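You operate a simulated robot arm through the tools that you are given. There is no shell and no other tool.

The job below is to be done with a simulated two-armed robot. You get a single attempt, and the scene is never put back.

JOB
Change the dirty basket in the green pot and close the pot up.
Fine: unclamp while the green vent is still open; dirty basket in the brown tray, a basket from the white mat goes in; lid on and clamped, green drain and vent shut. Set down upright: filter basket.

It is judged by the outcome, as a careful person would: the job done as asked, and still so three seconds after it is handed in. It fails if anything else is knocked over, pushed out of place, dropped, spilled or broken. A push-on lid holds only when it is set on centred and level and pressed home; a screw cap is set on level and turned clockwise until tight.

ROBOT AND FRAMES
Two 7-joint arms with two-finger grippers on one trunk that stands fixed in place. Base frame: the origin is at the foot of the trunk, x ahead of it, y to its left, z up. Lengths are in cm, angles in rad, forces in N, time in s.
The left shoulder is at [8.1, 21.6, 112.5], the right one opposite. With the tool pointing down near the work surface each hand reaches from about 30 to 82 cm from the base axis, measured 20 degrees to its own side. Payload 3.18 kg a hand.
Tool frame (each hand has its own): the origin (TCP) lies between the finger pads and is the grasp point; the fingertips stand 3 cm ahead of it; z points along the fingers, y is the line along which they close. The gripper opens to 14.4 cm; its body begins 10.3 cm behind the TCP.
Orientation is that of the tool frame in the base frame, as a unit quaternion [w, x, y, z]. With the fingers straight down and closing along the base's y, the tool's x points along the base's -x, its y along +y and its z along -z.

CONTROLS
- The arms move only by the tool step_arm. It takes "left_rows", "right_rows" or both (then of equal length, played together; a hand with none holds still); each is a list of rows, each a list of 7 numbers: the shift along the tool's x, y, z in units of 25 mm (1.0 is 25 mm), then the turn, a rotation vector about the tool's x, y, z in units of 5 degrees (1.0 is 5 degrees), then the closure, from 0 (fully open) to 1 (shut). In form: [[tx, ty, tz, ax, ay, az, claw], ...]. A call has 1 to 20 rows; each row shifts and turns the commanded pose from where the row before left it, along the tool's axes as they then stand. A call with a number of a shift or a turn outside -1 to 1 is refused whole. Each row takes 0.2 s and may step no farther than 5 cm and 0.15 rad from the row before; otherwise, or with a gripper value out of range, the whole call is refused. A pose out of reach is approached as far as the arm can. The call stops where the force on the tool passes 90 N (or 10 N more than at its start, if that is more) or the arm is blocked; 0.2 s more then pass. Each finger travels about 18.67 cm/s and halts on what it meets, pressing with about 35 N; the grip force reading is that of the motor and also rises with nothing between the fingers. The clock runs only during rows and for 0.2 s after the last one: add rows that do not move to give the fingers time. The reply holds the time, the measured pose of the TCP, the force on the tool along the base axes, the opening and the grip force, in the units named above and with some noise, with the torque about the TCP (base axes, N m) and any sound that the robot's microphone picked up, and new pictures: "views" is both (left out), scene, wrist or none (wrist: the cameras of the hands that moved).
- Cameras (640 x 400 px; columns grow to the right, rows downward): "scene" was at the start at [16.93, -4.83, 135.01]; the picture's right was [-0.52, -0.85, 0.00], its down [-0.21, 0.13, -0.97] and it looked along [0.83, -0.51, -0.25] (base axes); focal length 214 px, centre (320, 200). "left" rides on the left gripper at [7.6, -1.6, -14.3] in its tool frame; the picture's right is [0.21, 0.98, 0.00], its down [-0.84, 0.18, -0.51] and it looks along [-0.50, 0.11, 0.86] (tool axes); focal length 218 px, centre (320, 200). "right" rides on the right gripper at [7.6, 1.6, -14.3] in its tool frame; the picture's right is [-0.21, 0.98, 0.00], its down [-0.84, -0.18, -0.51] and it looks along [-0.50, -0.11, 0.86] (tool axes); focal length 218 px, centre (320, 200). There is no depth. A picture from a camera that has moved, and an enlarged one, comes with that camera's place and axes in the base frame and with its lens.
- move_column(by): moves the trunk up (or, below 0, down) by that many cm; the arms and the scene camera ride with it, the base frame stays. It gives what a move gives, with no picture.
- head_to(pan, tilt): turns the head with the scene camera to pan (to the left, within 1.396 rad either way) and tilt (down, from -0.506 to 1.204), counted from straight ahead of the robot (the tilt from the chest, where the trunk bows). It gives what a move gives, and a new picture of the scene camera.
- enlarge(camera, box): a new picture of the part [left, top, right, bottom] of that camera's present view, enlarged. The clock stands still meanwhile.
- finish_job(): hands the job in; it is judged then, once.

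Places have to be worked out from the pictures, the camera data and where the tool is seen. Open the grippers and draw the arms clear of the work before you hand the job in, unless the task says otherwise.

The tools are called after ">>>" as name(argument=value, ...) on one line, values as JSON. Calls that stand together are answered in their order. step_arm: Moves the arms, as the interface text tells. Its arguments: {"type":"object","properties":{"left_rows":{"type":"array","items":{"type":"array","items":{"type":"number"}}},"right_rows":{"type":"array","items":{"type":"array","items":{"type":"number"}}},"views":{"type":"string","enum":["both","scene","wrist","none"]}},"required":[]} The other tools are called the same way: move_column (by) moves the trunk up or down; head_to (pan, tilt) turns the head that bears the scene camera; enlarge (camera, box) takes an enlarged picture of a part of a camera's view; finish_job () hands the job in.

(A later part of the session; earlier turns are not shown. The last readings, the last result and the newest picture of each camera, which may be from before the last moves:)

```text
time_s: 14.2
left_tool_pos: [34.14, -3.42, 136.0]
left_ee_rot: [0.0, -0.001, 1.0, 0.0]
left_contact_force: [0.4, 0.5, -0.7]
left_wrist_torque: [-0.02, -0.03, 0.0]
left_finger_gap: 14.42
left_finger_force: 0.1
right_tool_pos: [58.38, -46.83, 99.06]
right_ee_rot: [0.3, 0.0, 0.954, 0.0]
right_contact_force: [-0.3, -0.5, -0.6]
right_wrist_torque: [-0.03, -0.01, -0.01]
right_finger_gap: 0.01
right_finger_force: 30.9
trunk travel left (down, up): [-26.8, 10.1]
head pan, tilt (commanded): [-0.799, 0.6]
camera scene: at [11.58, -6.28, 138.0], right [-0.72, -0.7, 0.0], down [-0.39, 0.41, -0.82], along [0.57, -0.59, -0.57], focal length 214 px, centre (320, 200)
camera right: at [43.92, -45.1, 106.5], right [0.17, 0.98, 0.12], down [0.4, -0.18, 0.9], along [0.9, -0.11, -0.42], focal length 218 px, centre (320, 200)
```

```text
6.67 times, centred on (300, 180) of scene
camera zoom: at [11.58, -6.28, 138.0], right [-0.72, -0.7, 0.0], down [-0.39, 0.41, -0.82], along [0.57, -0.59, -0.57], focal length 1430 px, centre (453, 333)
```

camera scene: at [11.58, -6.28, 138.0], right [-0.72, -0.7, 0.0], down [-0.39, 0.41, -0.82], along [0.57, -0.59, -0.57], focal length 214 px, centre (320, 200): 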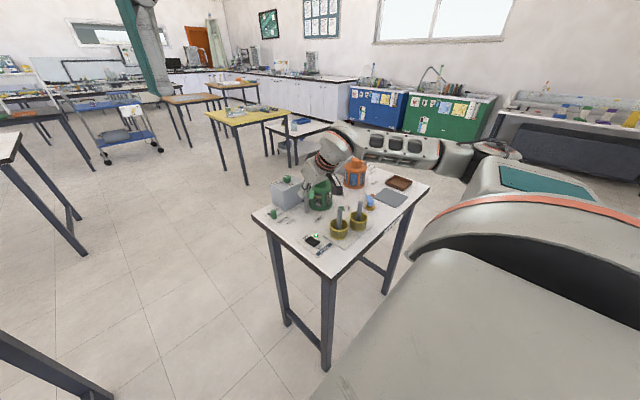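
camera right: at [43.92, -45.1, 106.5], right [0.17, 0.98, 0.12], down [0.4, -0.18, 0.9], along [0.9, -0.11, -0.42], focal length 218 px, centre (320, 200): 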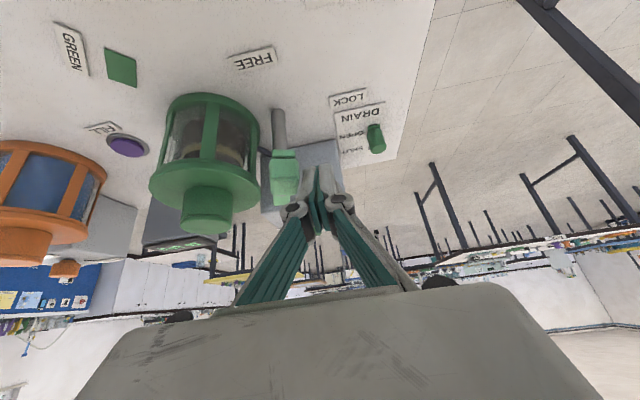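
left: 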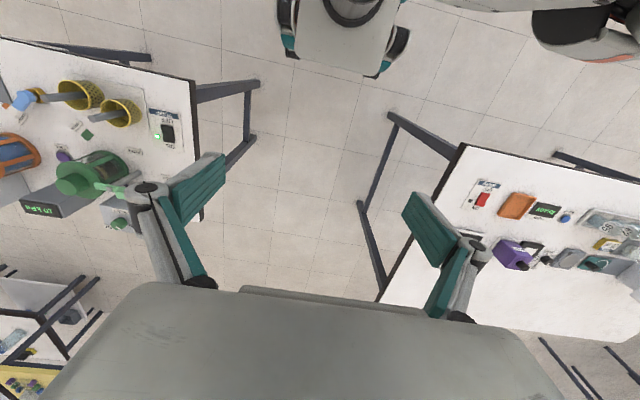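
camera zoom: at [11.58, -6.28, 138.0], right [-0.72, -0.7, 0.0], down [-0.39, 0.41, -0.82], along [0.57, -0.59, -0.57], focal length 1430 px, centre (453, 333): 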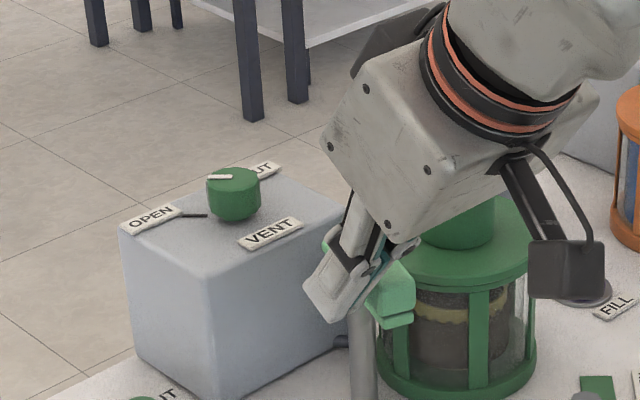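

The handle is at about 160°, nearly at FREE. I push the last part in -y.

>>> step_arm(right_rows=[[0.131, -0.24, -0.092, 0, 0, 0, 1], [0.131, -0.24, -0.092, 0, 0, 0, 1], [0, -0.12, 0, 0, 0, 0, 1], [0, 0, 0, 0, 0, 0, 1]], views="wrist")

>>> enlarge(camera="right", box=[160, 40, 400, 230])

>>> enlarge(camera="scene", box=[260, 150, 340, 210])

```text
time_s: 15.2
left_tool_pos: [34.13, -3.4, 136.01]
left_ee_rot: [0.0, -0.001, 1.0, -0.001]
left_contact_force: [0.4, 0.8, 0.5]
left_wrist_torque: [0.0, 0.02, -0.01]
left_finger_gap: 14.41
left_finger_force: 0.0
right_tool_pos: [57.54, -48.27, 99.25]
right_ee_rot: [0.301, 0.0, 0.954, 0.0]
right_contact_force: [0.2, 1.3, -0.9]
right_wrist_torque: [-0.01, -0.01, 0.01]
right_finger_gap: 0.0
right_finger_force: 31.0
trunk travel left (down, up): [-26.8, 10.1]
head pan, tilt (commanded): [-0.799, 0.6]
camera right: at [43.22, -46.67, 106.54], right [0.17, 0.98, 0.12], down [0.4, -0.18, 0.9], along [0.9, -0.11, -0.42], focal length 218 px, centre (320, 200)
```

right: 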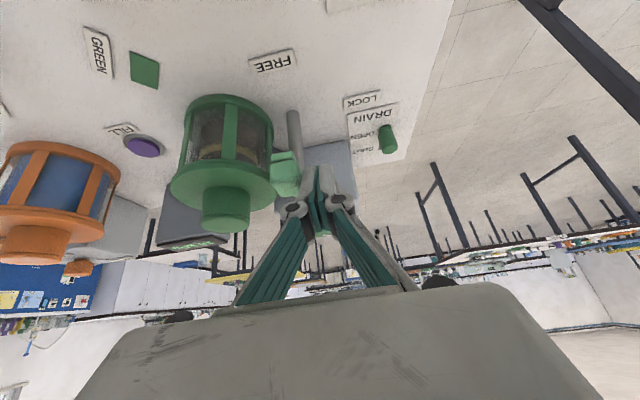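

```text
2.11 times, centred on (280, 135) of right
camera zoom: at [43.22, -46.67, 106.54], right [0.17, 0.98, 0.12], down [0.4, -0.18, 0.9], along [0.9, -0.11, -0.42], focal length 460 px, centre (404, 337)
```

zoom: 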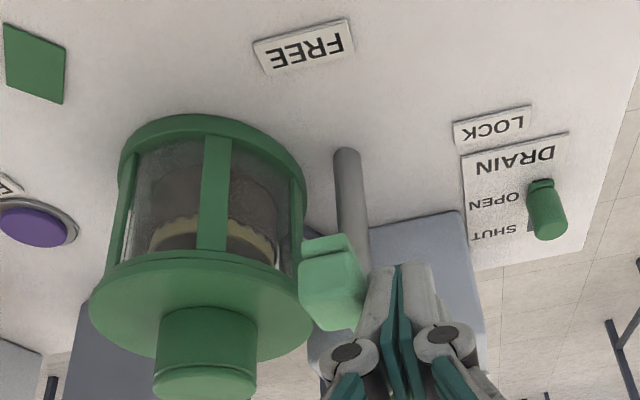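

```text
6.67 times, centred on (300, 180) of scene
camera zoom: at [11.56, -6.28, 138.01], right [-0.72, -0.7, 0.0], down [-0.39, 0.41, -0.83], along [0.58, -0.59, -0.56], focal length 1430 px, centre (453, 333)
```

zoom: 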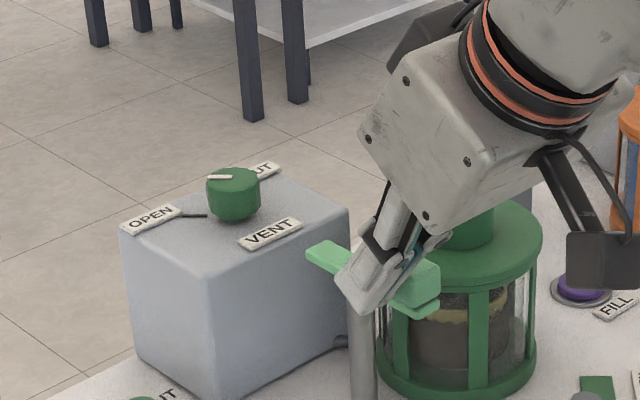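

The handle block now sits at (57.6, -50.9), i.e. pointing to FREE. I lift straight up, yaw 30° toward the pot direction, open the fingers to about 8 cm, and move above the lid knob.

>>> step_arm(right_rows=[[-0.458, 0, -0.656, 0, 0, 0, 1], [-0.458, 0, -0.656, 0, 0, 0, 1], [-0.458, 0, -0.656, 0, 0, 0, 1], [0, 0, 0, 0.572, 0, 0.82, 0.8], [0, 0, 0, 0.572, 0, 0.82, 0.6], [0, 0, 0, 0.572, 0, 0.82, 0.45], [0, 0, 0, 0.572, 0, 0.82, 0.45], [0, 0, 0, 0.572, 0, 0.82, 0.45], [0, 0, 0, 0.572, 0, 0.82, 0.45], [-0.638, -0.648, 0.445, 0, 0, 0, 0.45], [-0.638, -0.648, 0.445, 0, 0, 0, 0.45], [-0.638, -0.648, 0.445, 0, 0, 0, 0.45], [-0.638, -0.648, 0.445, 0, 0, 0, 0.45]], views="both")

>>> enlarge(camera="right", box=[200, 40, 440, 230])

>>> enlarge(camera="scene", box=[270, 150, 350, 210])

```text
time_s: 18.0
left_tool_pos: [34.16, -3.41, 135.94]
left_ee_rot: [0.0, 0.0, 1.0, -0.001]
left_contact_force: [0.6, -0.3, 0.6]
left_wrist_torque: [-0.02, 0.01, -0.02]
left_finger_gap: 14.39
left_finger_force: 0.1
right_tool_pos: [61.04, -57.97, 105.16]
right_ee_rot: [0.29, 0.248, 0.921, -0.078]
right_contact_force: [0.0, 0.3, 0.8]
right_wrist_torque: [0.0, -0.02, 0.0]
right_finger_gap: 7.94
right_finger_force: 0.0
trunk travel left (down, up): [-26.8, 10.1]
head pan, tilt (commanded): [-0.799, 0.6]
camera scene: at [11.59, -6.29, 138.0], right [-0.72, -0.7, 0.0], down [-0.39, 0.41, -0.82], along [0.57, -0.59, -0.57], focal length 214 px, centre (320, 200)
camera right: at [49.44, -49.33, 112.56], right [0.64, 0.76, 0.12], down [0.26, -0.36, 0.9], along [0.73, -0.54, -0.42], focal length 218 px, centre (320, 200)
```

scene: 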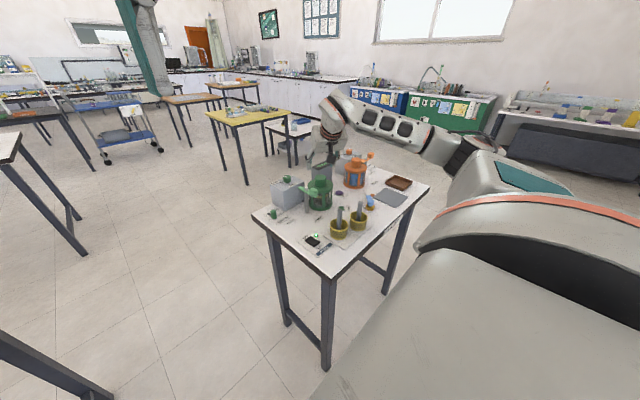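
right: 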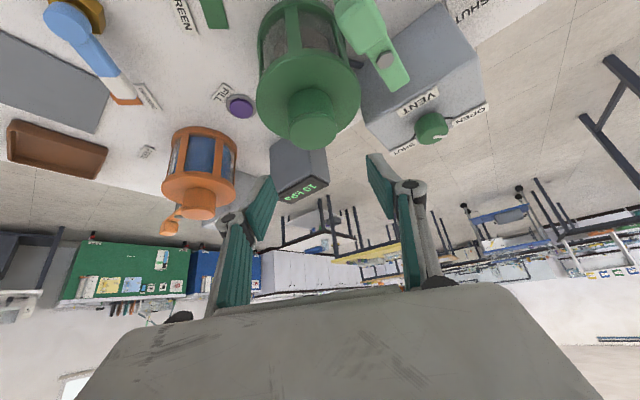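

```text
2.11 times, centred on (320, 135) of right
camera zoom: at [49.44, -49.33, 112.56], right [0.64, 0.76, 0.12], down [0.26, -0.36, 0.9], along [0.73, -0.54, -0.42], focal length 460 px, centre (320, 337)
```

zoom: 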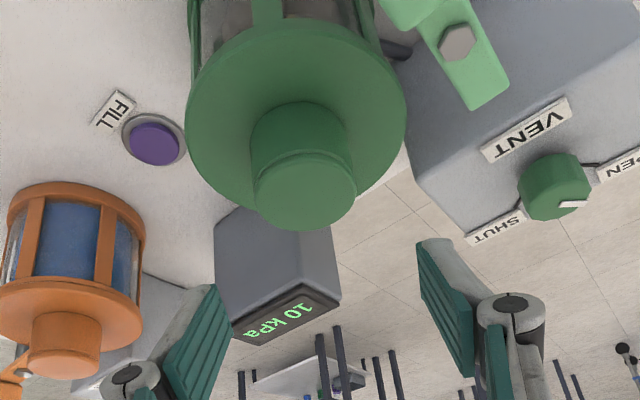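

```text
6.67 times, centred on (310, 180) of scene
camera zoom: at [11.59, -6.29, 138.0], right [-0.72, -0.7, 0.0], down [-0.39, 0.41, -0.82], along [0.57, -0.59, -0.57], focal length 1430 px, centre (387, 333)
```

zoom: 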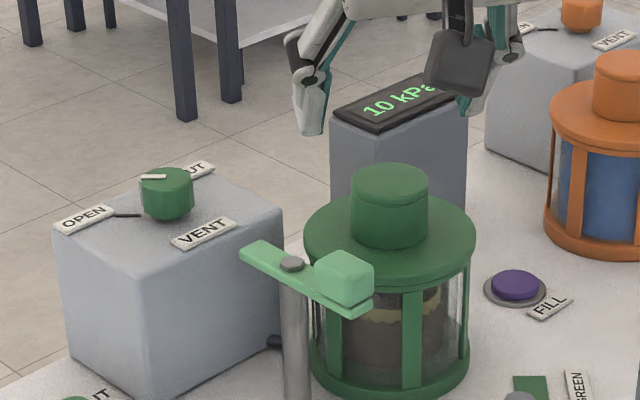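

The lid knob is at about (61.9, -58.35), 4.4 cm wide, with its top at z≈98.7. I narrow the fingers to 6.5 cm and descend around it.

>>> step_arm(right_rows=[[0, 0, 0, 0, 0, 0, 0.55], [0.369, 0.011, 0.469, 0, 0, 0, 0.55], [0.369, 0.011, 0.469, 0, 0, 0, 0.55], [0.369, 0.011, 0.469, 0, 0, 0, 0.55], [0.369, 0.011, 0.469, 0, 0, 0, 0.55], [0, 0, 0, 0, 0, 0, 0.55]], views="both")

>>> enlarge(camera="right", box=[200, 40, 440, 230])

>>> enlarge(camera="scene", box=[270, 150, 350, 210])

```text
time_s: 19.4
left_tool_pos: [34.14, -3.32, 136.0]
left_ee_rot: [-0.001, -0.001, 1.0, -0.002]
left_contact_force: [-0.8, -0.6, 0.0]
left_wrist_torque: [0.03, -0.01, 0.02]
left_finger_gap: 14.39
left_finger_force: 0.1
right_tool_pos: [60.91, -57.49, 99.1]
right_ee_rot: [0.291, 0.246, 0.921, -0.077]
right_contact_force: [0.5, 1.1, -0.1]
right_wrist_torque: [-0.01, 0.0, 0.03]
right_finger_gap: 6.47
right_finger_force: 0.0
trunk travel left (down, up): [-26.8, 10.1]
head pan, tilt (commanded): [-0.799, 0.6]
camera scene: at [11.56, -6.27, 138.01], right [-0.72, -0.7, 0.0], down [-0.39, 0.41, -0.83], along [0.58, -0.59, -0.56], focal length 214 px, centre (320, 200)
camera right: at [49.21, -48.88, 106.53], right [0.64, 0.76, 0.12], down [0.26, -0.36, 0.9], along [0.73, -0.54, -0.42], focal length 218 px, centre (320, 200)
```

scene: 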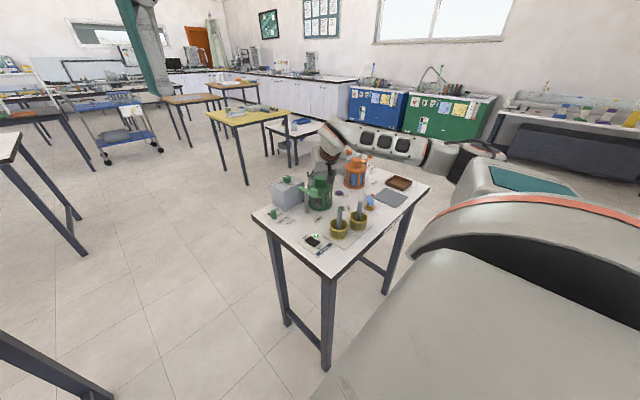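
right: 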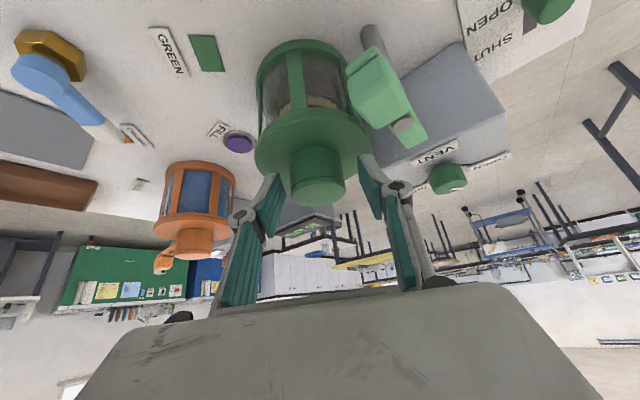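

```text
2.11 times, centred on (320, 135) of right
camera zoom: at [49.21, -48.88, 106.53], right [0.64, 0.76, 0.12], down [0.26, -0.36, 0.9], along [0.73, -0.54, -0.42], focal length 460 px, centre (320, 337)
```

zoom: 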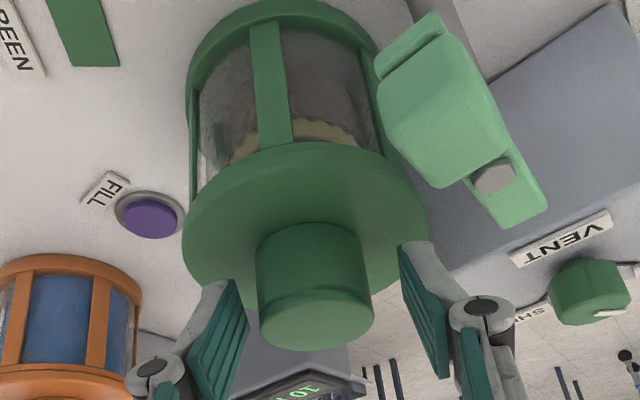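

```text
6.67 times, centred on (310, 180) of scene
camera zoom: at [11.56, -6.27, 138.01], right [-0.72, -0.7, 0.0], down [-0.39, 0.41, -0.83], along [0.58, -0.59, -0.56], focal length 1430 px, centre (387, 333)
```

zoom: 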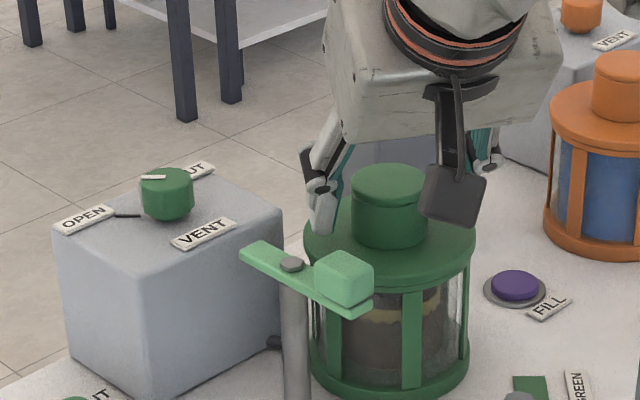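

The fingers straddle the knob but sit about 0.35 cm off to the +y side. I recentre, then close on the knob.

>>> step_arm(right_rows=[[0, -0.13, 0, 0, 0, 0, 0.55], [0, 0, 0, 0, 0, 0, 0.62], [0, 0, 0, 0, 0, 0, 0.68], [0, 0, 0, 0, 0, 0, 0.8], [0, 0, 0, 0, 0, 0, 1], [0, 0, 0, 0, 0, 0, 1]], views="wrist")

>>> enlarge(camera="right", box=[200, 40, 440, 230])

>>> enlarge(camera="scene", box=[270, 150, 350, 210])

```text
time_s: 20.8
left_tool_pos: [34.17, -3.37, 135.85]
left_ee_rot: [0.001, -0.002, 1.0, 0.0]
left_contact_force: [0.5, 0.1, 0.6]
left_wrist_torque: [0.0, 0.03, 0.01]
left_finger_gap: 14.39
left_finger_force: 0.1
right_tool_pos: [60.79, -57.82, 99.13]
right_ee_rot: [0.291, 0.247, 0.921, -0.078]
right_contact_force: [-0.5, 0.3, 0.0]
right_wrist_torque: [0.01, -0.03, 0.01]
right_finger_gap: 4.92
right_finger_force: 34.7
trunk travel left (down, up): [-26.8, 10.1]
head pan, tilt (commanded): [-0.799, 0.6]
camera right: at [49.09, -49.17, 106.57], right [0.64, 0.76, 0.12], down [0.26, -0.36, 0.9], along [0.73, -0.54, -0.42], focal length 218 px, centre (320, 200)
```

right: 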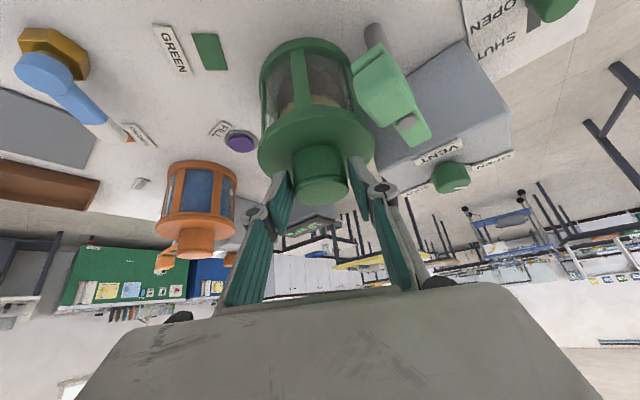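

```text
2.11 times, centred on (320, 135) of right
camera zoom: at [49.09, -49.17, 106.57], right [0.64, 0.76, 0.12], down [0.26, -0.36, 0.9], along [0.73, -0.54, -0.42], focal length 460 px, centre (320, 337)
```

zoom: 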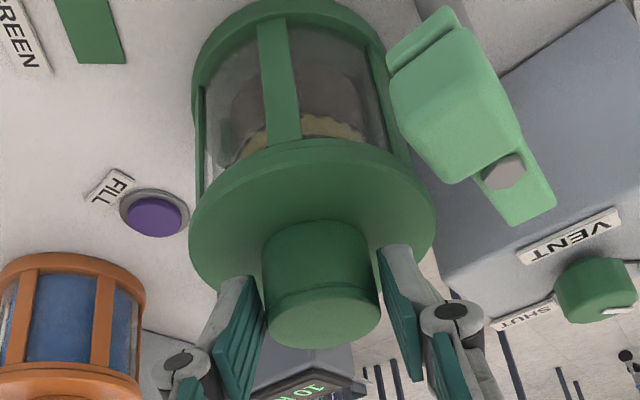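

```text
6.67 times, centred on (310, 180) of scene
camera zoom: at [11.57, -6.28, 138.0], right [-0.72, -0.7, 0.0], down [-0.39, 0.41, -0.83], along [0.58, -0.59, -0.56], focal length 1430 px, centre (387, 333)
```

zoom: 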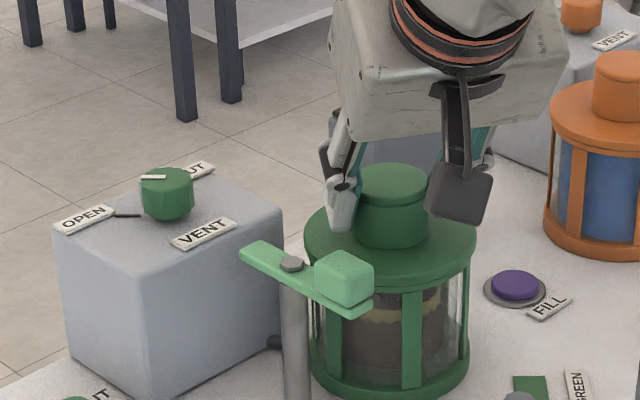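

Gripped at 4.92 cm with 34.7 N and no side load. I lift straight up a little and check the force.

>>> step_arm(right_rows=[[-0.115, 0, -0.164, 0, 0, 0, 1], [-0.115, 0, -0.164, 0, 0, 0, 1], [-0.229, 0, -0.328, 0, 0, 0, 1], [0, 0, 0, 0, 0, 0, 1]], views="wrist")

>>> enlarge(camera="scene", box=[270, 150, 350, 210])

```text
time_s: 21.8
left_tool_pos: [34.13, -3.47, 135.92]
left_ee_rot: [0.0, -0.001, 1.0, -0.001]
left_contact_force: [-0.3, 0.0, -0.4]
left_wrist_torque: [-0.03, -0.03, 0.02]
left_finger_gap: 14.4
left_finger_force: 0.1
right_tool_pos: [60.73, -57.79, 101.22]
right_ee_rot: [0.291, 0.247, 0.921, -0.077]
right_contact_force: [0.1, -0.3, -0.1]
right_wrist_torque: [0.02, 0.02, -0.07]
right_finger_gap: 4.92
right_finger_force: 35.3
trunk travel left (down, up): [-26.8, 10.1]
head pan, tilt (commanded): [-0.799, 0.6]
camera right: at [49.14, -49.19, 108.58], right [0.64, 0.76, 0.12], down [0.26, -0.36, 0.9], along [0.73, -0.54, -0.42], focal length 218 px, centre (320, 200)
```

right: 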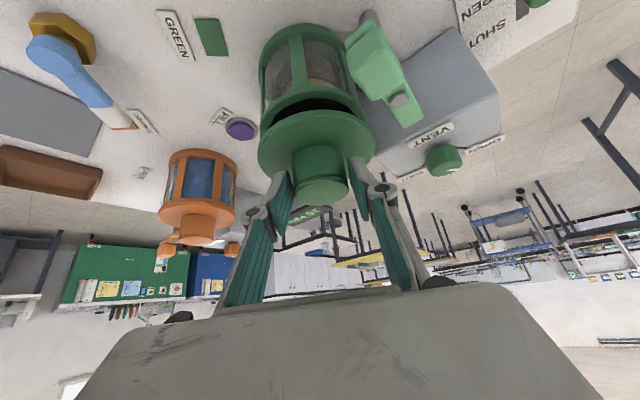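

```text
6.67 times, centred on (310, 180) of scene
camera zoom: at [11.58, -6.3, 138.0], right [-0.72, -0.7, 0.0], down [-0.39, 0.41, -0.82], along [0.57, -0.59, -0.57], focal length 1430 px, centre (387, 333)
```

zoom: 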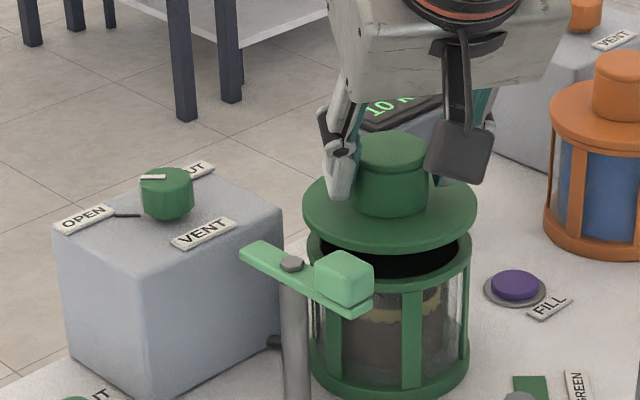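

The lid came off level. I lift it higher, then yaw toward the grey mat's direction and check the state before carrying it over.

>>> step_arm(right_rows=[[-0.382, 0, -0.546, 0, 0, 0, 1], [-0.382, 0, -0.546, 0, 0, 0, 1], [-0.382, 0, -0.546, 0, 0, 0, 1], [0, 0, 0, 0.572, 0, 0.82, 1], [0, 0, 0, 0.572, 0, 0.82, 1], [0, 0, 0, 0.572, 0, 0.82, 1], [0, 0, 0, 0.572, 0, 0.82, 1], [0, 0, 0, 0.572, 0, 0.82, 1]], views="both")

>>> enlarge(camera="scene", box=[270, 140, 390, 230])

```text
time_s: 23.6
left_tool_pos: [34.21, -3.28, 135.9]
left_ee_rot: [0.0, 0.0, 1.0, -0.001]
left_contact_force: [-1.3, 0.0, -0.7]
left_wrist_torque: [-0.02, -0.02, -0.03]
left_finger_gap: 14.39
left_finger_force: 0.0
right_tool_pos: [60.76, -57.8, 106.34]
right_ee_rot: [0.267, 0.441, 0.845, -0.138]
right_contact_force: [-0.1, 0.4, -0.8]
right_wrist_torque: [-0.01, 0.02, -0.01]
right_finger_gap: 4.95
right_finger_force: 34.4
trunk travel left (down, up): [-26.8, 10.1]
head pan, tilt (commanded): [-0.799, 0.6]
camera scene: at [11.59, -6.26, 138.0], right [-0.72, -0.7, 0.0], down [-0.39, 0.41, -0.83], along [0.57, -0.59, -0.56], focal length 214 px, centre (320, 200)
camera right: at [53.86, -45.0, 113.63], right [0.9, 0.42, 0.12], down [0.08, -0.43, 0.9], along [0.43, -0.8, -0.42], focal length 218 px, centre (320, 200)
```

scene: 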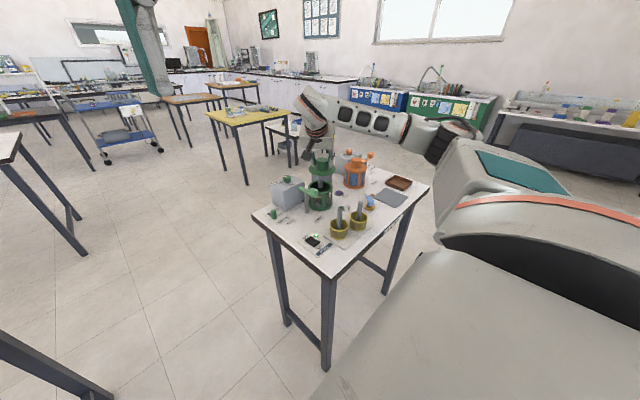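
right: 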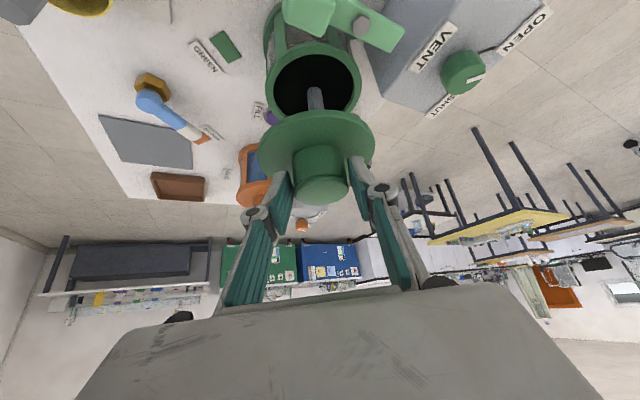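

```text
4.44 times, centred on (330, 185) of scene
camera zoom: at [11.59, -6.26, 138.0], right [-0.72, -0.7, 0.0], down [-0.39, 0.41, -0.83], along [0.57, -0.59, -0.56], focal length 953 px, centre (276, 267)
```

zoom: 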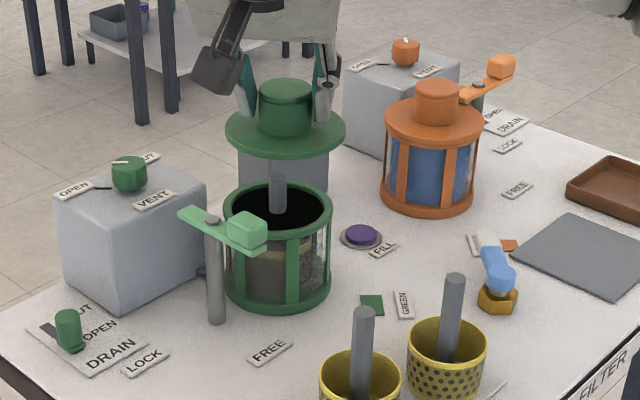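

The pot is open with the dirty basket's rod standing about 3 cm above the rim, and the lid hangs level. I carry the lid over to above the grey mat.

>>> step_arm(right_rows=[[-0.248, -0.873, 0.173, 0, 0, 0, 1], [-0.248, -0.873, 0.173, 0, 0, 0, 1], [-0.248, -0.873, 0.173, 0, 0, 0, 1], [-0.248, -0.873, 0.173, 0, 0, 0, 1], [-0.248, -0.873, 0.173, 0, 0, 0, 1], [-0.248, -0.873, 0.173, 0, 0, 0, 1], [-0.248, -0.873, 0.173, 0, 0, 0, 1], [-0.248, -0.873, 0.173, 0, 0, 0, 1], [-0.248, -0.873, 0.173, 0, 0, 0, 1], [-0.248, -0.873, 0.173, 0, 0, 0, 1], [-0.248, -0.873, 0.173, 0, 0, 0, 1], [-0.248, -0.873, 0.173, 0, 0, 0, 1], [-0.248, -0.873, 0.173, 0, 0, 0, 1]], views="both")

>>> enlarge(camera="scene", box=[310, 130, 450, 230])

```text
time_s: 26.4
left_tool_pos: [34.09, -3.38, 136.09]
left_ee_rot: [0.0, -0.001, 1.0, -0.001]
left_contact_force: [-0.7, 0.5, -0.1]
left_wrist_torque: [0.0, -0.02, 0.0]
left_finger_gap: 14.4
left_finger_force: 0.0
right_tool_pos: [43.11, -81.84, 106.24]
right_ee_rot: [0.267, 0.441, 0.846, -0.138]
right_contact_force: [-0.1, -0.9, -1.4]
right_wrist_torque: [0.01, 0.0, 0.03]
right_finger_gap: 4.93
right_finger_force: 34.9
trunk travel left (down, up): [-26.8, 10.1]
head pan, tilt (commanded): [-0.799, 0.6]
camera scene: at [11.55, -6.28, 138.01], right [-0.72, -0.7, 0.0], down [-0.39, 0.41, -0.83], along [0.58, -0.59, -0.56], focal length 214 px, centre (320, 200)
camera right: at [36.28, -69.16, 113.54], right [0.9, 0.42, 0.12], down [0.08, -0.43, 0.9], along [0.43, -0.8, -0.42], focal length 218 px, centre (320, 200)
```

scene: 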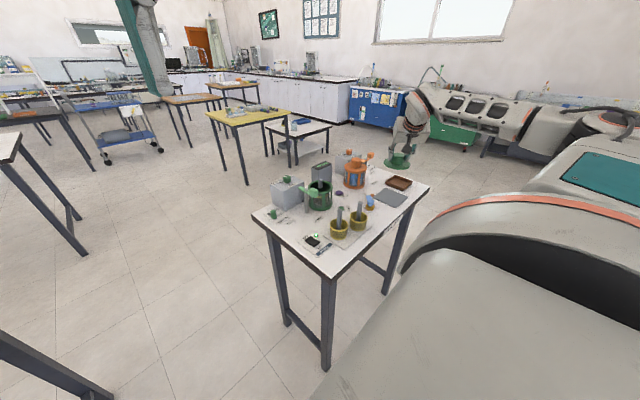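
right: 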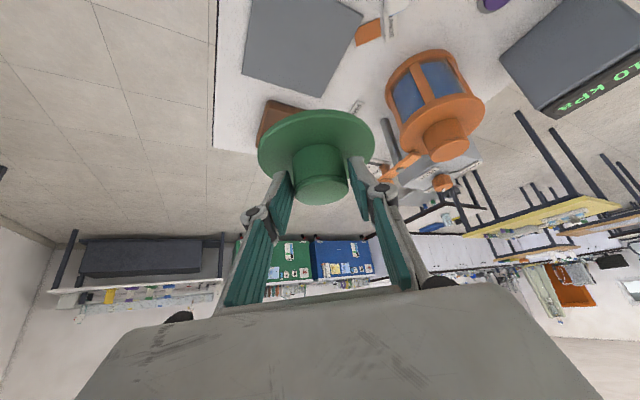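

```text
4.00 times, centred on (380, 180) of scene
camera zoom: at [11.55, -6.28, 138.01], right [-0.72, -0.7, 0.0], down [-0.39, 0.41, -0.83], along [0.58, -0.59, -0.56], focal length 858 px, centre (80, 280)
```

zoom: 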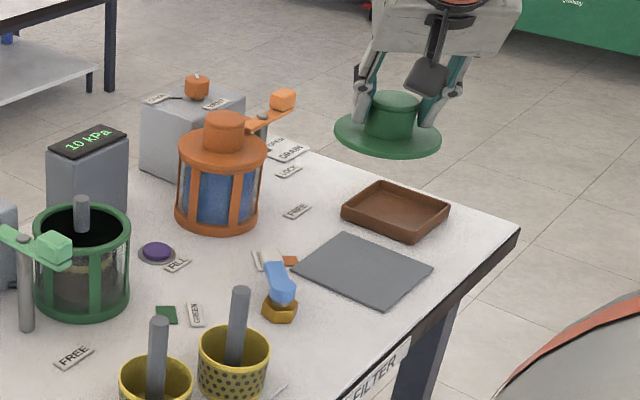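

The lid is centred over the mat at about (43.8, -82.9). I descend most of the way, leaving a margin before touch-down.

>>> step_arm(right_rows=[[0.458, 0, 0.656, 0, 0, 0, 1], [0.458, 0, 0.656, 0, 0, 0, 1], [0.458, 0, 0.656, 0, 0, 0, 1], [0.458, 0, 0.656, 0, 0, 0, 1], [0.458, 0, 0.656, 0, 0, 0, 1], [0.458, 0, 0.656, 0, 0, 0, 1], [0.229, 0, 0.328, 0, 0, 0, 1], [0, 0, 0, 0, 0, 0, 1]], views="both")

>>> enlarge(camera="scene", box=[350, 150, 430, 210])

```text
time_s: 28.2
left_tool_pos: [34.01, -3.34, 135.94]
left_ee_rot: [0.0, -0.001, 1.0, -0.001]
left_contact_force: [0.1, -0.2, -0.1]
left_wrist_torque: [0.0, 0.01, 0.01]
left_finger_gap: 14.36
left_finger_force: 0.1
right_tool_pos: [43.12, -81.96, 93.14]
right_ee_rot: [0.267, 0.44, 0.846, -0.138]
right_contact_force: [0.0, 0.5, -1.2]
right_wrist_torque: [0.01, 0.02, -0.02]
right_finger_gap: 4.9
right_finger_force: 34.7
trunk travel left (down, up): [-26.8, 10.1]
head pan, tilt (commanded): [-0.799, 0.6]
camera scene: at [11.57, -6.28, 138.01], right [-0.72, -0.7, 0.0], down [-0.39, 0.41, -0.83], along [0.58, -0.59, -0.56], focal length 214 px, centre (320, 200)
camera right: at [36.2, -69.18, 100.45], right [0.9, 0.42, 0.12], down [0.08, -0.43, 0.9], along [0.43, -0.8, -0.42], focal length 218 px, centre (320, 200)
```

scene: 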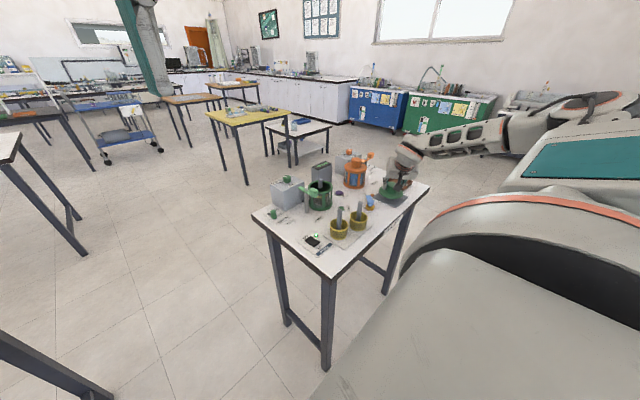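
right: 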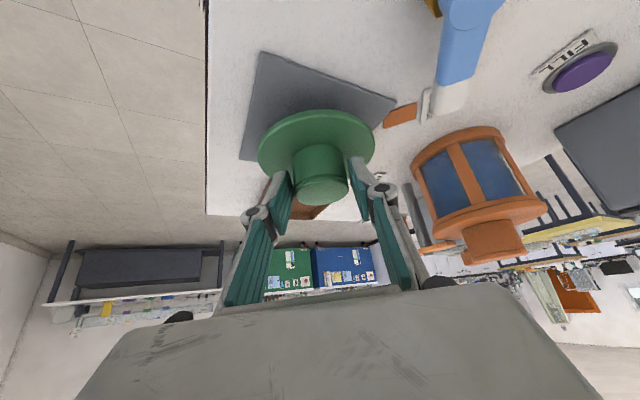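

```text
6.67 times, centred on (390, 180) of scene
camera zoom: at [11.57, -6.28, 138.01], right [-0.72, -0.7, 0.0], down [-0.39, 0.41, -0.83], along [0.58, -0.59, -0.56], focal length 1430 px, centre (-147, 333)
```

zoom: 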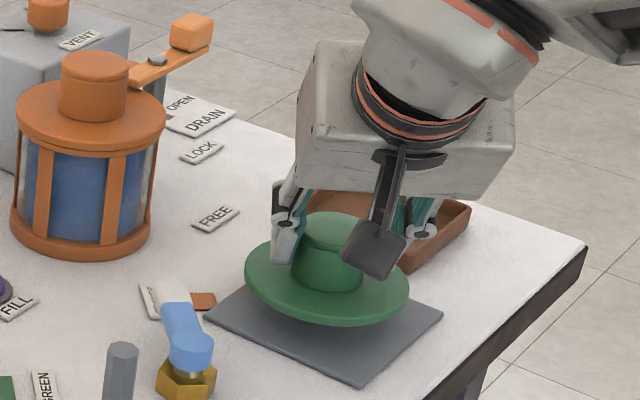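

Still clear above the mat. I descend in small steps and watch the vertical force.

>>> step_arm(right_rows=[[0.0687, 0, 0.0984, 0, 0, 0, 1], [0.0687, 0, 0.0984, 0, 0, 0, 1], [0.0687, 0, 0.0984, 0, 0, 0, 1], [0.0687, 0, 0.0984, 0, 0, 0, 1], [0.0687, 0, 0.0984, 0, 0, 0, 1], [0, 0, 0, 0, 0, 0, 1]], views="none")

>>> enlarge(camera="scene", box=[350, 165, 430, 215])

```text
time_s: 29.6
left_tool_pos: [34.15, -3.36, 135.93]
left_ee_rot: [0.001, 0.0, 1.0, -0.001]
left_contact_force: [-0.5, -0.4, -0.2]
left_wrist_torque: [0.01, 0.01, -0.04]
left_finger_gap: 14.41
left_finger_force: 0.0
right_tool_pos: [43.12, -81.92, 91.81]
right_ee_rot: [0.267, 0.44, 0.846, -0.137]
right_contact_force: [-1.1, -0.2, 0.5]
right_wrist_torque: [0.01, 0.0, 0.04]
right_finger_gap: 4.93
right_finger_force: 35.0
trunk travel left (down, up): [-26.8, 10.1]
head pan, tilt (commanded): [-0.799, 0.6]
```

```text
8.00 times, centred on (390, 190) of scene
camera zoom: at [11.57, -6.28, 138.01], right [-0.72, -0.7, 0.0], down [-0.39, 0.41, -0.83], along [0.58, -0.59, -0.56], focal length 1716 px, centre (-240, 280)
```

zoom: 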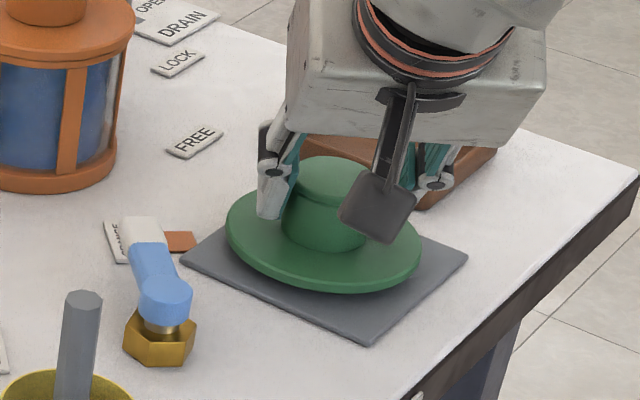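

No contact yet at TCP z 91.8. I continue in finer steps.

>>> step_arm(right_rows=[[0.0458, 0, 0.0656, 0, 0, 0, 1], [0.0458, 0, 0.0656, 0, 0, 0, 1], [0.0458, 0, 0.0656, 0, 0, 0, 1], [0, 0, 0, 0, 0, 0, 1]], views="none")

>>> enlarge(camera="scene", box=[350, 165, 430, 215])

```text
time_s: 30.6
left_tool_pos: [33.98, -3.2, 136.08]
left_ee_rot: [0.0, -0.001, 1.0, 0.0]
left_contact_force: [0.5, -0.2, -0.5]
left_wrist_torque: [-0.01, -0.01, 0.01]
left_finger_gap: 14.4
left_finger_force: 0.0
right_tool_pos: [43.18, -81.95, 91.07]
right_ee_rot: [0.268, 0.441, 0.845, -0.139]
right_contact_force: [-0.4, -0.1, 1.7]
right_wrist_torque: [-0.09, 0.0, 0.05]
right_finger_gap: 4.9
right_finger_force: 35.3
trunk travel left (down, up): [-26.8, 10.1]
head pan, tilt (commanded): [-0.799, 0.6]
```

```text
8.00 times, centred on (390, 190) of scene
camera zoom: at [11.56, -6.27, 138.01], right [-0.72, -0.7, 0.0], down [-0.39, 0.41, -0.83], along [0.58, -0.59, -0.56], focal length 1716 px, centre (-240, 280)
```

zoom: 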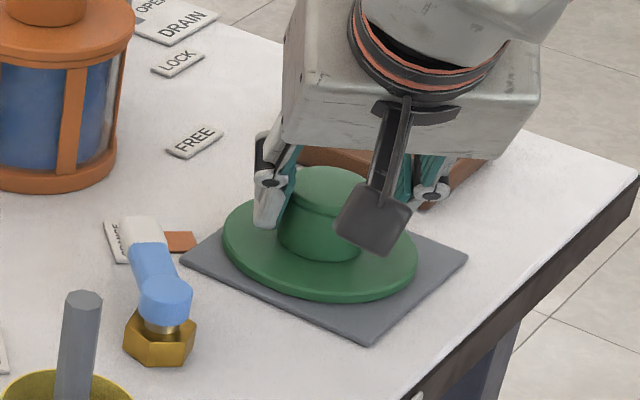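

A faint contact (1.7 N) may be starting. I go on by 0.2 cm steps.

>>> step_arm(right_rows=[[0.0458, 0, 0.0656, 0, 0, 0, 1], [0, 0, 0, 0, 0, 0, 1]], views="none")

>>> enlarge(camera="scene", box=[360, 175, 420, 212])

```text
time_s: 31.2
left_tool_pos: [34.05, -3.29, 136.05]
left_ee_rot: [-0.001, -0.001, 1.0, -0.002]
left_contact_force: [0.1, -0.6, 0.4]
left_wrist_torque: [-0.03, -0.03, 0.0]
left_finger_gap: 14.38
left_finger_force: 0.0
right_tool_pos: [43.25, -82.04, 91.08]
right_ee_rot: [0.268, 0.441, 0.845, -0.139]
right_contact_force: [-0.6, 0.6, 9.6]
right_wrist_torque: [0.22, 0.24, 0.04]
right_finger_gap: 4.92
right_finger_force: 34.5
trunk travel left (down, up): [-26.8, 10.1]
head pan, tilt (commanded): [-0.799, 0.6]
```

```text
10.67 times, centred on (390, 194) of scene
camera zoom: at [11.51, -6.17, 138.03], right [-0.72, -0.7, 0.0], down [-0.39, 0.4, -0.83], along [0.58, -0.59, -0.56], focal length 2288 px, centre (-427, 269)
```

zoom: 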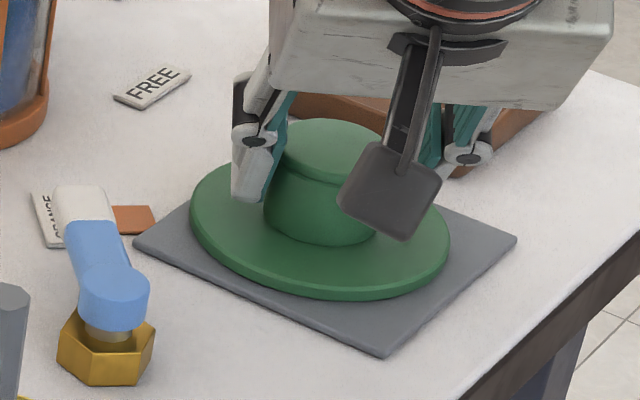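

Contact of 9.6 N: the lid rests on the mat. I open the fingers gently and rise straight up.

>>> step_arm(right_rows=[[0, 0, 0, 0, 0, 0, 0.62], [0, 0, 0, 0, 0, 0, 0.58], [0, 0, 0, 0, 0, 0, 0.55], [-0.115, 0, -0.164, 0, 0, 0, 0.55], [-0.229, 0, -0.328, 0, 0, 0, 0.55], [-0.458, 0, -0.656, 0, 0, 0, 0.55], [-0.458, 0, -0.656, 0, 0, 0, 0.55], [-0.458, 0, -0.656, 0, 0, 0, 0.55], [-0.458, 0, -0.656, 0, 0, 0, 0.55]], views="both")

>>> enlarge(camera="scene", box=[350, 165, 430, 215])

>>> enlarge(camera="right", box=[200, 0, 480, 200])

```text
time_s: 33.2
left_tool_pos: [33.97, -3.38, 136.08]
left_ee_rot: [0.0, 0.0, 1.0, -0.001]
left_contact_force: [-0.4, 0.4, 0.6]
left_wrist_torque: [-0.01, -0.01, 0.05]
left_finger_gap: 14.37
left_finger_force: 0.0
right_tool_pos: [43.48, -82.01, 100.52]
right_ee_rot: [0.267, 0.44, 0.846, -0.137]
right_contact_force: [1.0, -0.4, 0.4]
right_wrist_torque: [0.02, 0.0, 0.03]
right_finger_gap: 6.47
right_finger_force: 0.0
trunk travel left (down, up): [-26.8, 10.1]
head pan, tilt (commanded): [-0.799, 0.6]
camera scene: at [11.55, -6.23, 138.01], right [-0.72, -0.7, 0.0], down [-0.39, 0.4, -0.83], along [0.58, -0.59, -0.56], focal length 214 px, centre (320, 200)
camera right: at [36.42, -69.31, 107.83], right [0.9, 0.42, 0.12], down [0.08, -0.43, 0.9], along [0.43, -0.8, -0.42], focal length 218 px, centre (320, 200)
```

scene: 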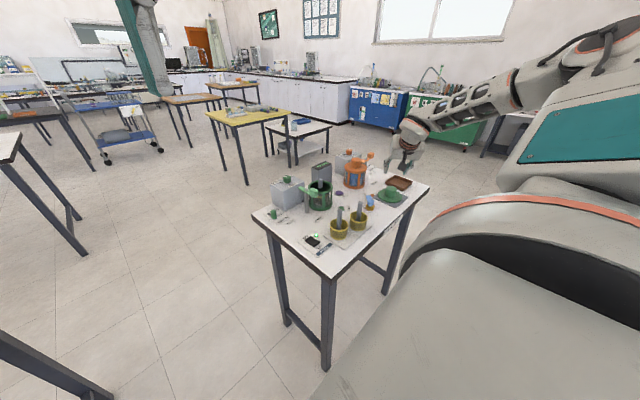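
right: 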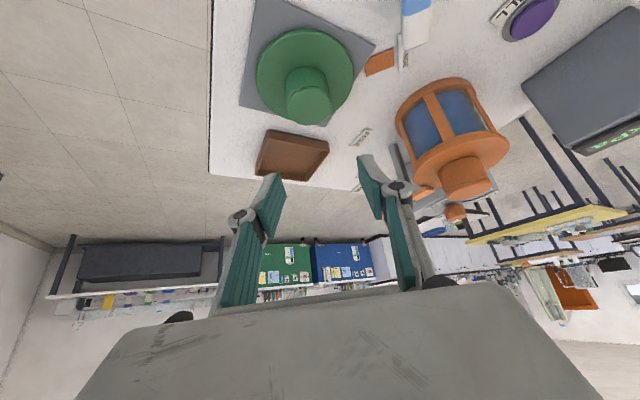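

```text
8.00 times, centred on (390, 190) of scene
camera zoom: at [11.55, -6.23, 138.01], right [-0.72, -0.7, 0.0], down [-0.39, 0.4, -0.83], along [0.58, -0.59, -0.56], focal length 1716 px, centre (-240, 280)
```

zoom: 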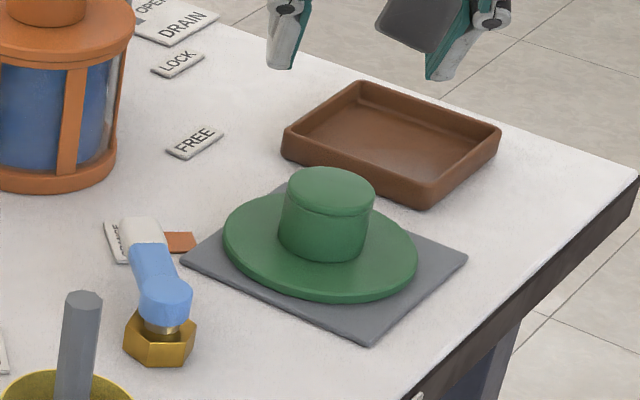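

```text
2.00 times, centred on (340, 100) of right
camera zoom: at [36.42, -69.31, 107.83], right [0.9, 0.42, 0.12], down [0.08, -0.43, 0.9], along [0.43, -0.8, -0.42], focal length 436 px, centre (280, 400)
```

zoom: 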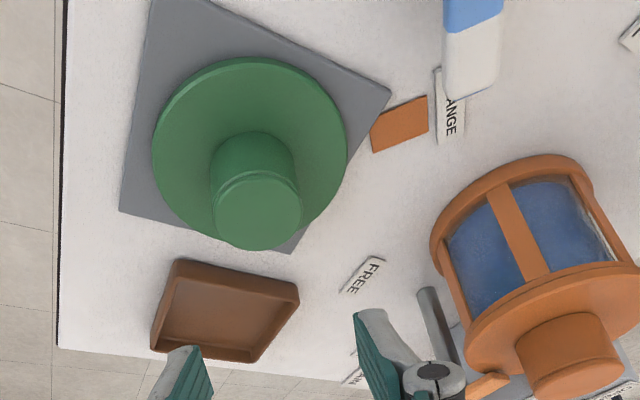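

The lid lies flat on the mat. Before picking up the dirty basket, I test that the hand can reach above the tray centre (46.2, -95.2) at carrying height.

>>> step_arm(right_rows=[[-0.77, -0.358, 0.335, 0, 0, 0, 0.55], [-0.77, -0.358, 0.335, 0, 0, 0, 0.55], [-0.77, -0.358, 0.335, 0, 0, 0, 0.55], [-0.77, -0.358, 0.335, 0, 0, 0, 0.55], [-0.77, -0.358, 0.335, 0, 0, 0, 0.55], [-0.77, -0.358, 0.335, 0, 0, 0, 0.55]], views="both")

```text
time_s: 34.6
left_tool_pos: [34.13, -3.3, 135.86]
left_ee_rot: [0.0, -0.001, 1.0, -0.001]
left_contact_force: [0.6, 0.7, -0.1]
left_wrist_torque: [-0.01, 0.01, 0.0]
left_finger_gap: 14.36
left_finger_force: 0.0
right_tool_pos: [45.92, -95.18, 103.04]
right_ee_rot: [0.266, 0.44, 0.846, -0.137]
right_contact_force: [-0.7, 0.1, 0.1]
right_wrist_torque: [0.04, 0.0, -0.01]
right_finger_gap: 6.49
right_finger_force: 0.0
trunk travel left (down, up): [-26.8, 10.1]
head pan, tilt (commanded): [-0.799, 0.6]
camera scene: at [11.6, -6.31, 138.0], right [-0.72, -0.7, 0.0], down [-0.39, 0.41, -0.82], along [0.57, -0.59, -0.57], focal length 214 px, centre (320, 200)
camera right: at [38.94, -82.49, 110.39], right [0.9, 0.42, 0.12], down [0.08, -0.43, 0.9], along [0.43, -0.8, -0.42], focal length 218 px, centre (320, 200)
```

scene: 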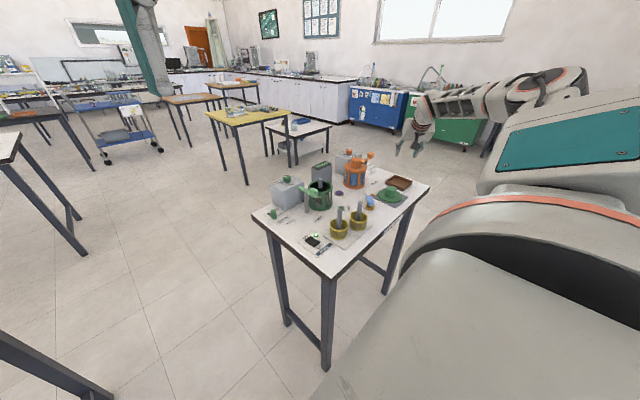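
right: 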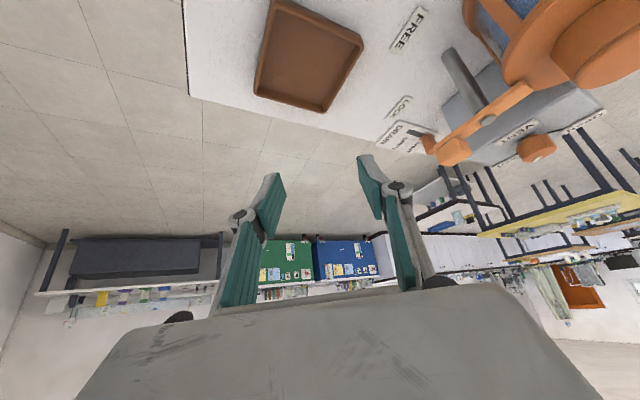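

Reach above the tray is fine. Now I move back above the open green pot, turning back 20°, to grasp the dirty basket's rod.

>>> step_arm(right_rows=[[0.429, 0.906, -0.396, 0, 0, 0, 0.55], [0.429, 0.906, -0.396, 0, 0, 0, 0.55], [0.429, 0.906, -0.396, 0, 0, 0, 0.55], [0.429, 0.906, -0.396, 0, 0, 0, 0.6], [0.429, 0.906, -0.396, 0, 0, 0, 0.65], [0.429, 0.906, -0.396, 0, 0, 0, 0.7], [0.429, 0.906, -0.396, 0, 0, 0, 0.75], [0.429, 0.906, -0.396, 0, 0, 0, 0.75], [0.429, 0.906, -0.396, 0, 0, 0, 0.75], [0.429, 0.906, -0.396, 0, 0, 0, 0.75], [0.429, 0.906, -0.396, 0, 0, 0, 0.75], [0.429, 0.906, -0.396, 0, 0, 0, 0.75], [0.429, 0.906, -0.396, 0, 0, 0, 0.75], [0.429, 0.906, -0.396, 0, 0, 0, 0.75], [0.429, 0.906, -0.396, 0, 0, 0, 0.75], [0, 0, 0, -0.572, 0, -0.82, 0.75], [0, 0, 0, -0.572, 0, -0.82, 0.75], [0, 0, 0, -0.572, 0, -0.82, 0.75], [0, 0, 0, -0.572, 0, -0.82, 0.75]], views="both")

>>> enlarge(camera="right", box=[220, 30, 420, 190])

>>> enlarge(camera="scene", box=[280, 150, 360, 210])

```text
time_s: 38.6
left_tool_pos: [33.99, -3.43, 135.81]
left_ee_rot: [0.0, 0.0, 1.0, 0.0]
left_contact_force: [-0.1, 0.2, -0.1]
left_wrist_torque: [0.0, -0.02, 0.02]
left_finger_gap: 14.41
left_finger_force: 0.0
right_tool_pos: [61.33, -58.0, 105.87]
right_ee_rot: [0.286, 0.287, 0.91, -0.09]
right_contact_force: [0.6, 0.6, -0.3]
right_wrist_torque: [0.01, 0.02, 0.03]
right_finger_gap: 3.59
right_finger_force: 0.2
trunk travel left (down, up): [-26.8, 10.1]
head pan, tilt (commanded): [-0.799, 0.6]
camera scene: at [11.56, -6.3, 138.0], right [-0.72, -0.7, 0.0], down [-0.39, 0.41, -0.82], along [0.58, -0.59, -0.57], focal length 214 px, centre (320, 200)
camera right: at [50.5, -48.46, 113.28], right [0.7, 0.7, 0.12], down [0.22, -0.38, 0.9], along [0.68, -0.6, -0.42], focal length 218 px, centre (320, 200)
```

scene: 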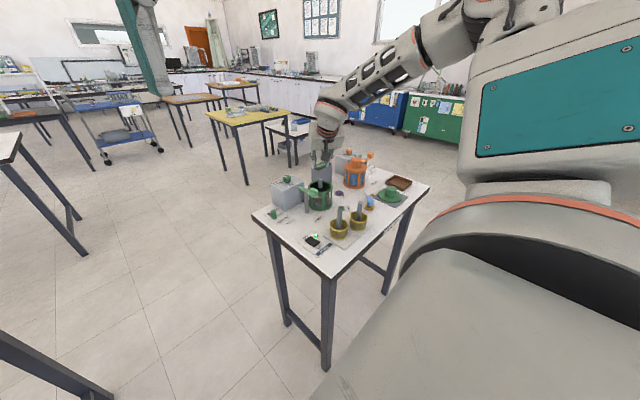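
right: 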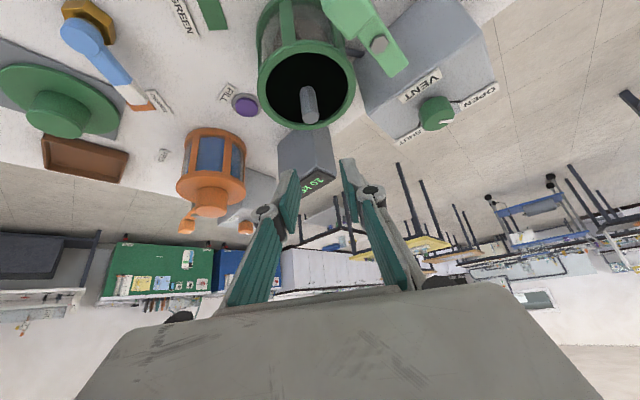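

```text
2.50 times, centred on (320, 110) of right
camera zoom: at [50.5, -48.46, 113.28], right [0.7, 0.7, 0.12], down [0.22, -0.38, 0.9], along [0.68, -0.6, -0.42], focal length 546 px, centre (320, 425)
```

zoom: 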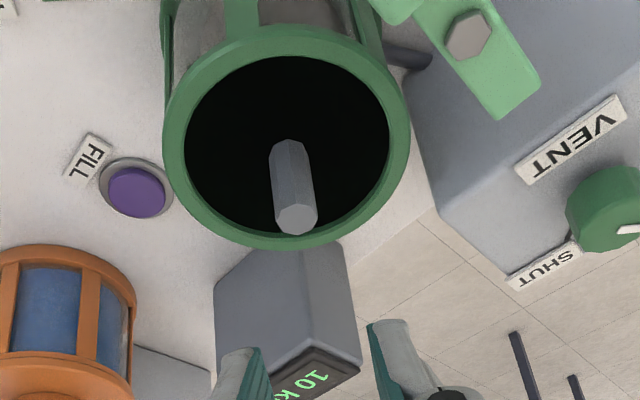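

```text
6.67 times, centred on (320, 180) of scene
camera zoom: at [11.56, -6.3, 138.0], right [-0.72, -0.7, 0.0], down [-0.39, 0.41, -0.82], along [0.58, -0.59, -0.57], focal length 1430 px, centre (320, 333)
```

zoom: 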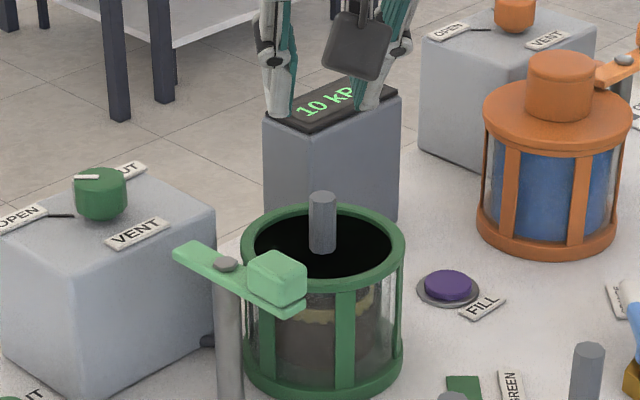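

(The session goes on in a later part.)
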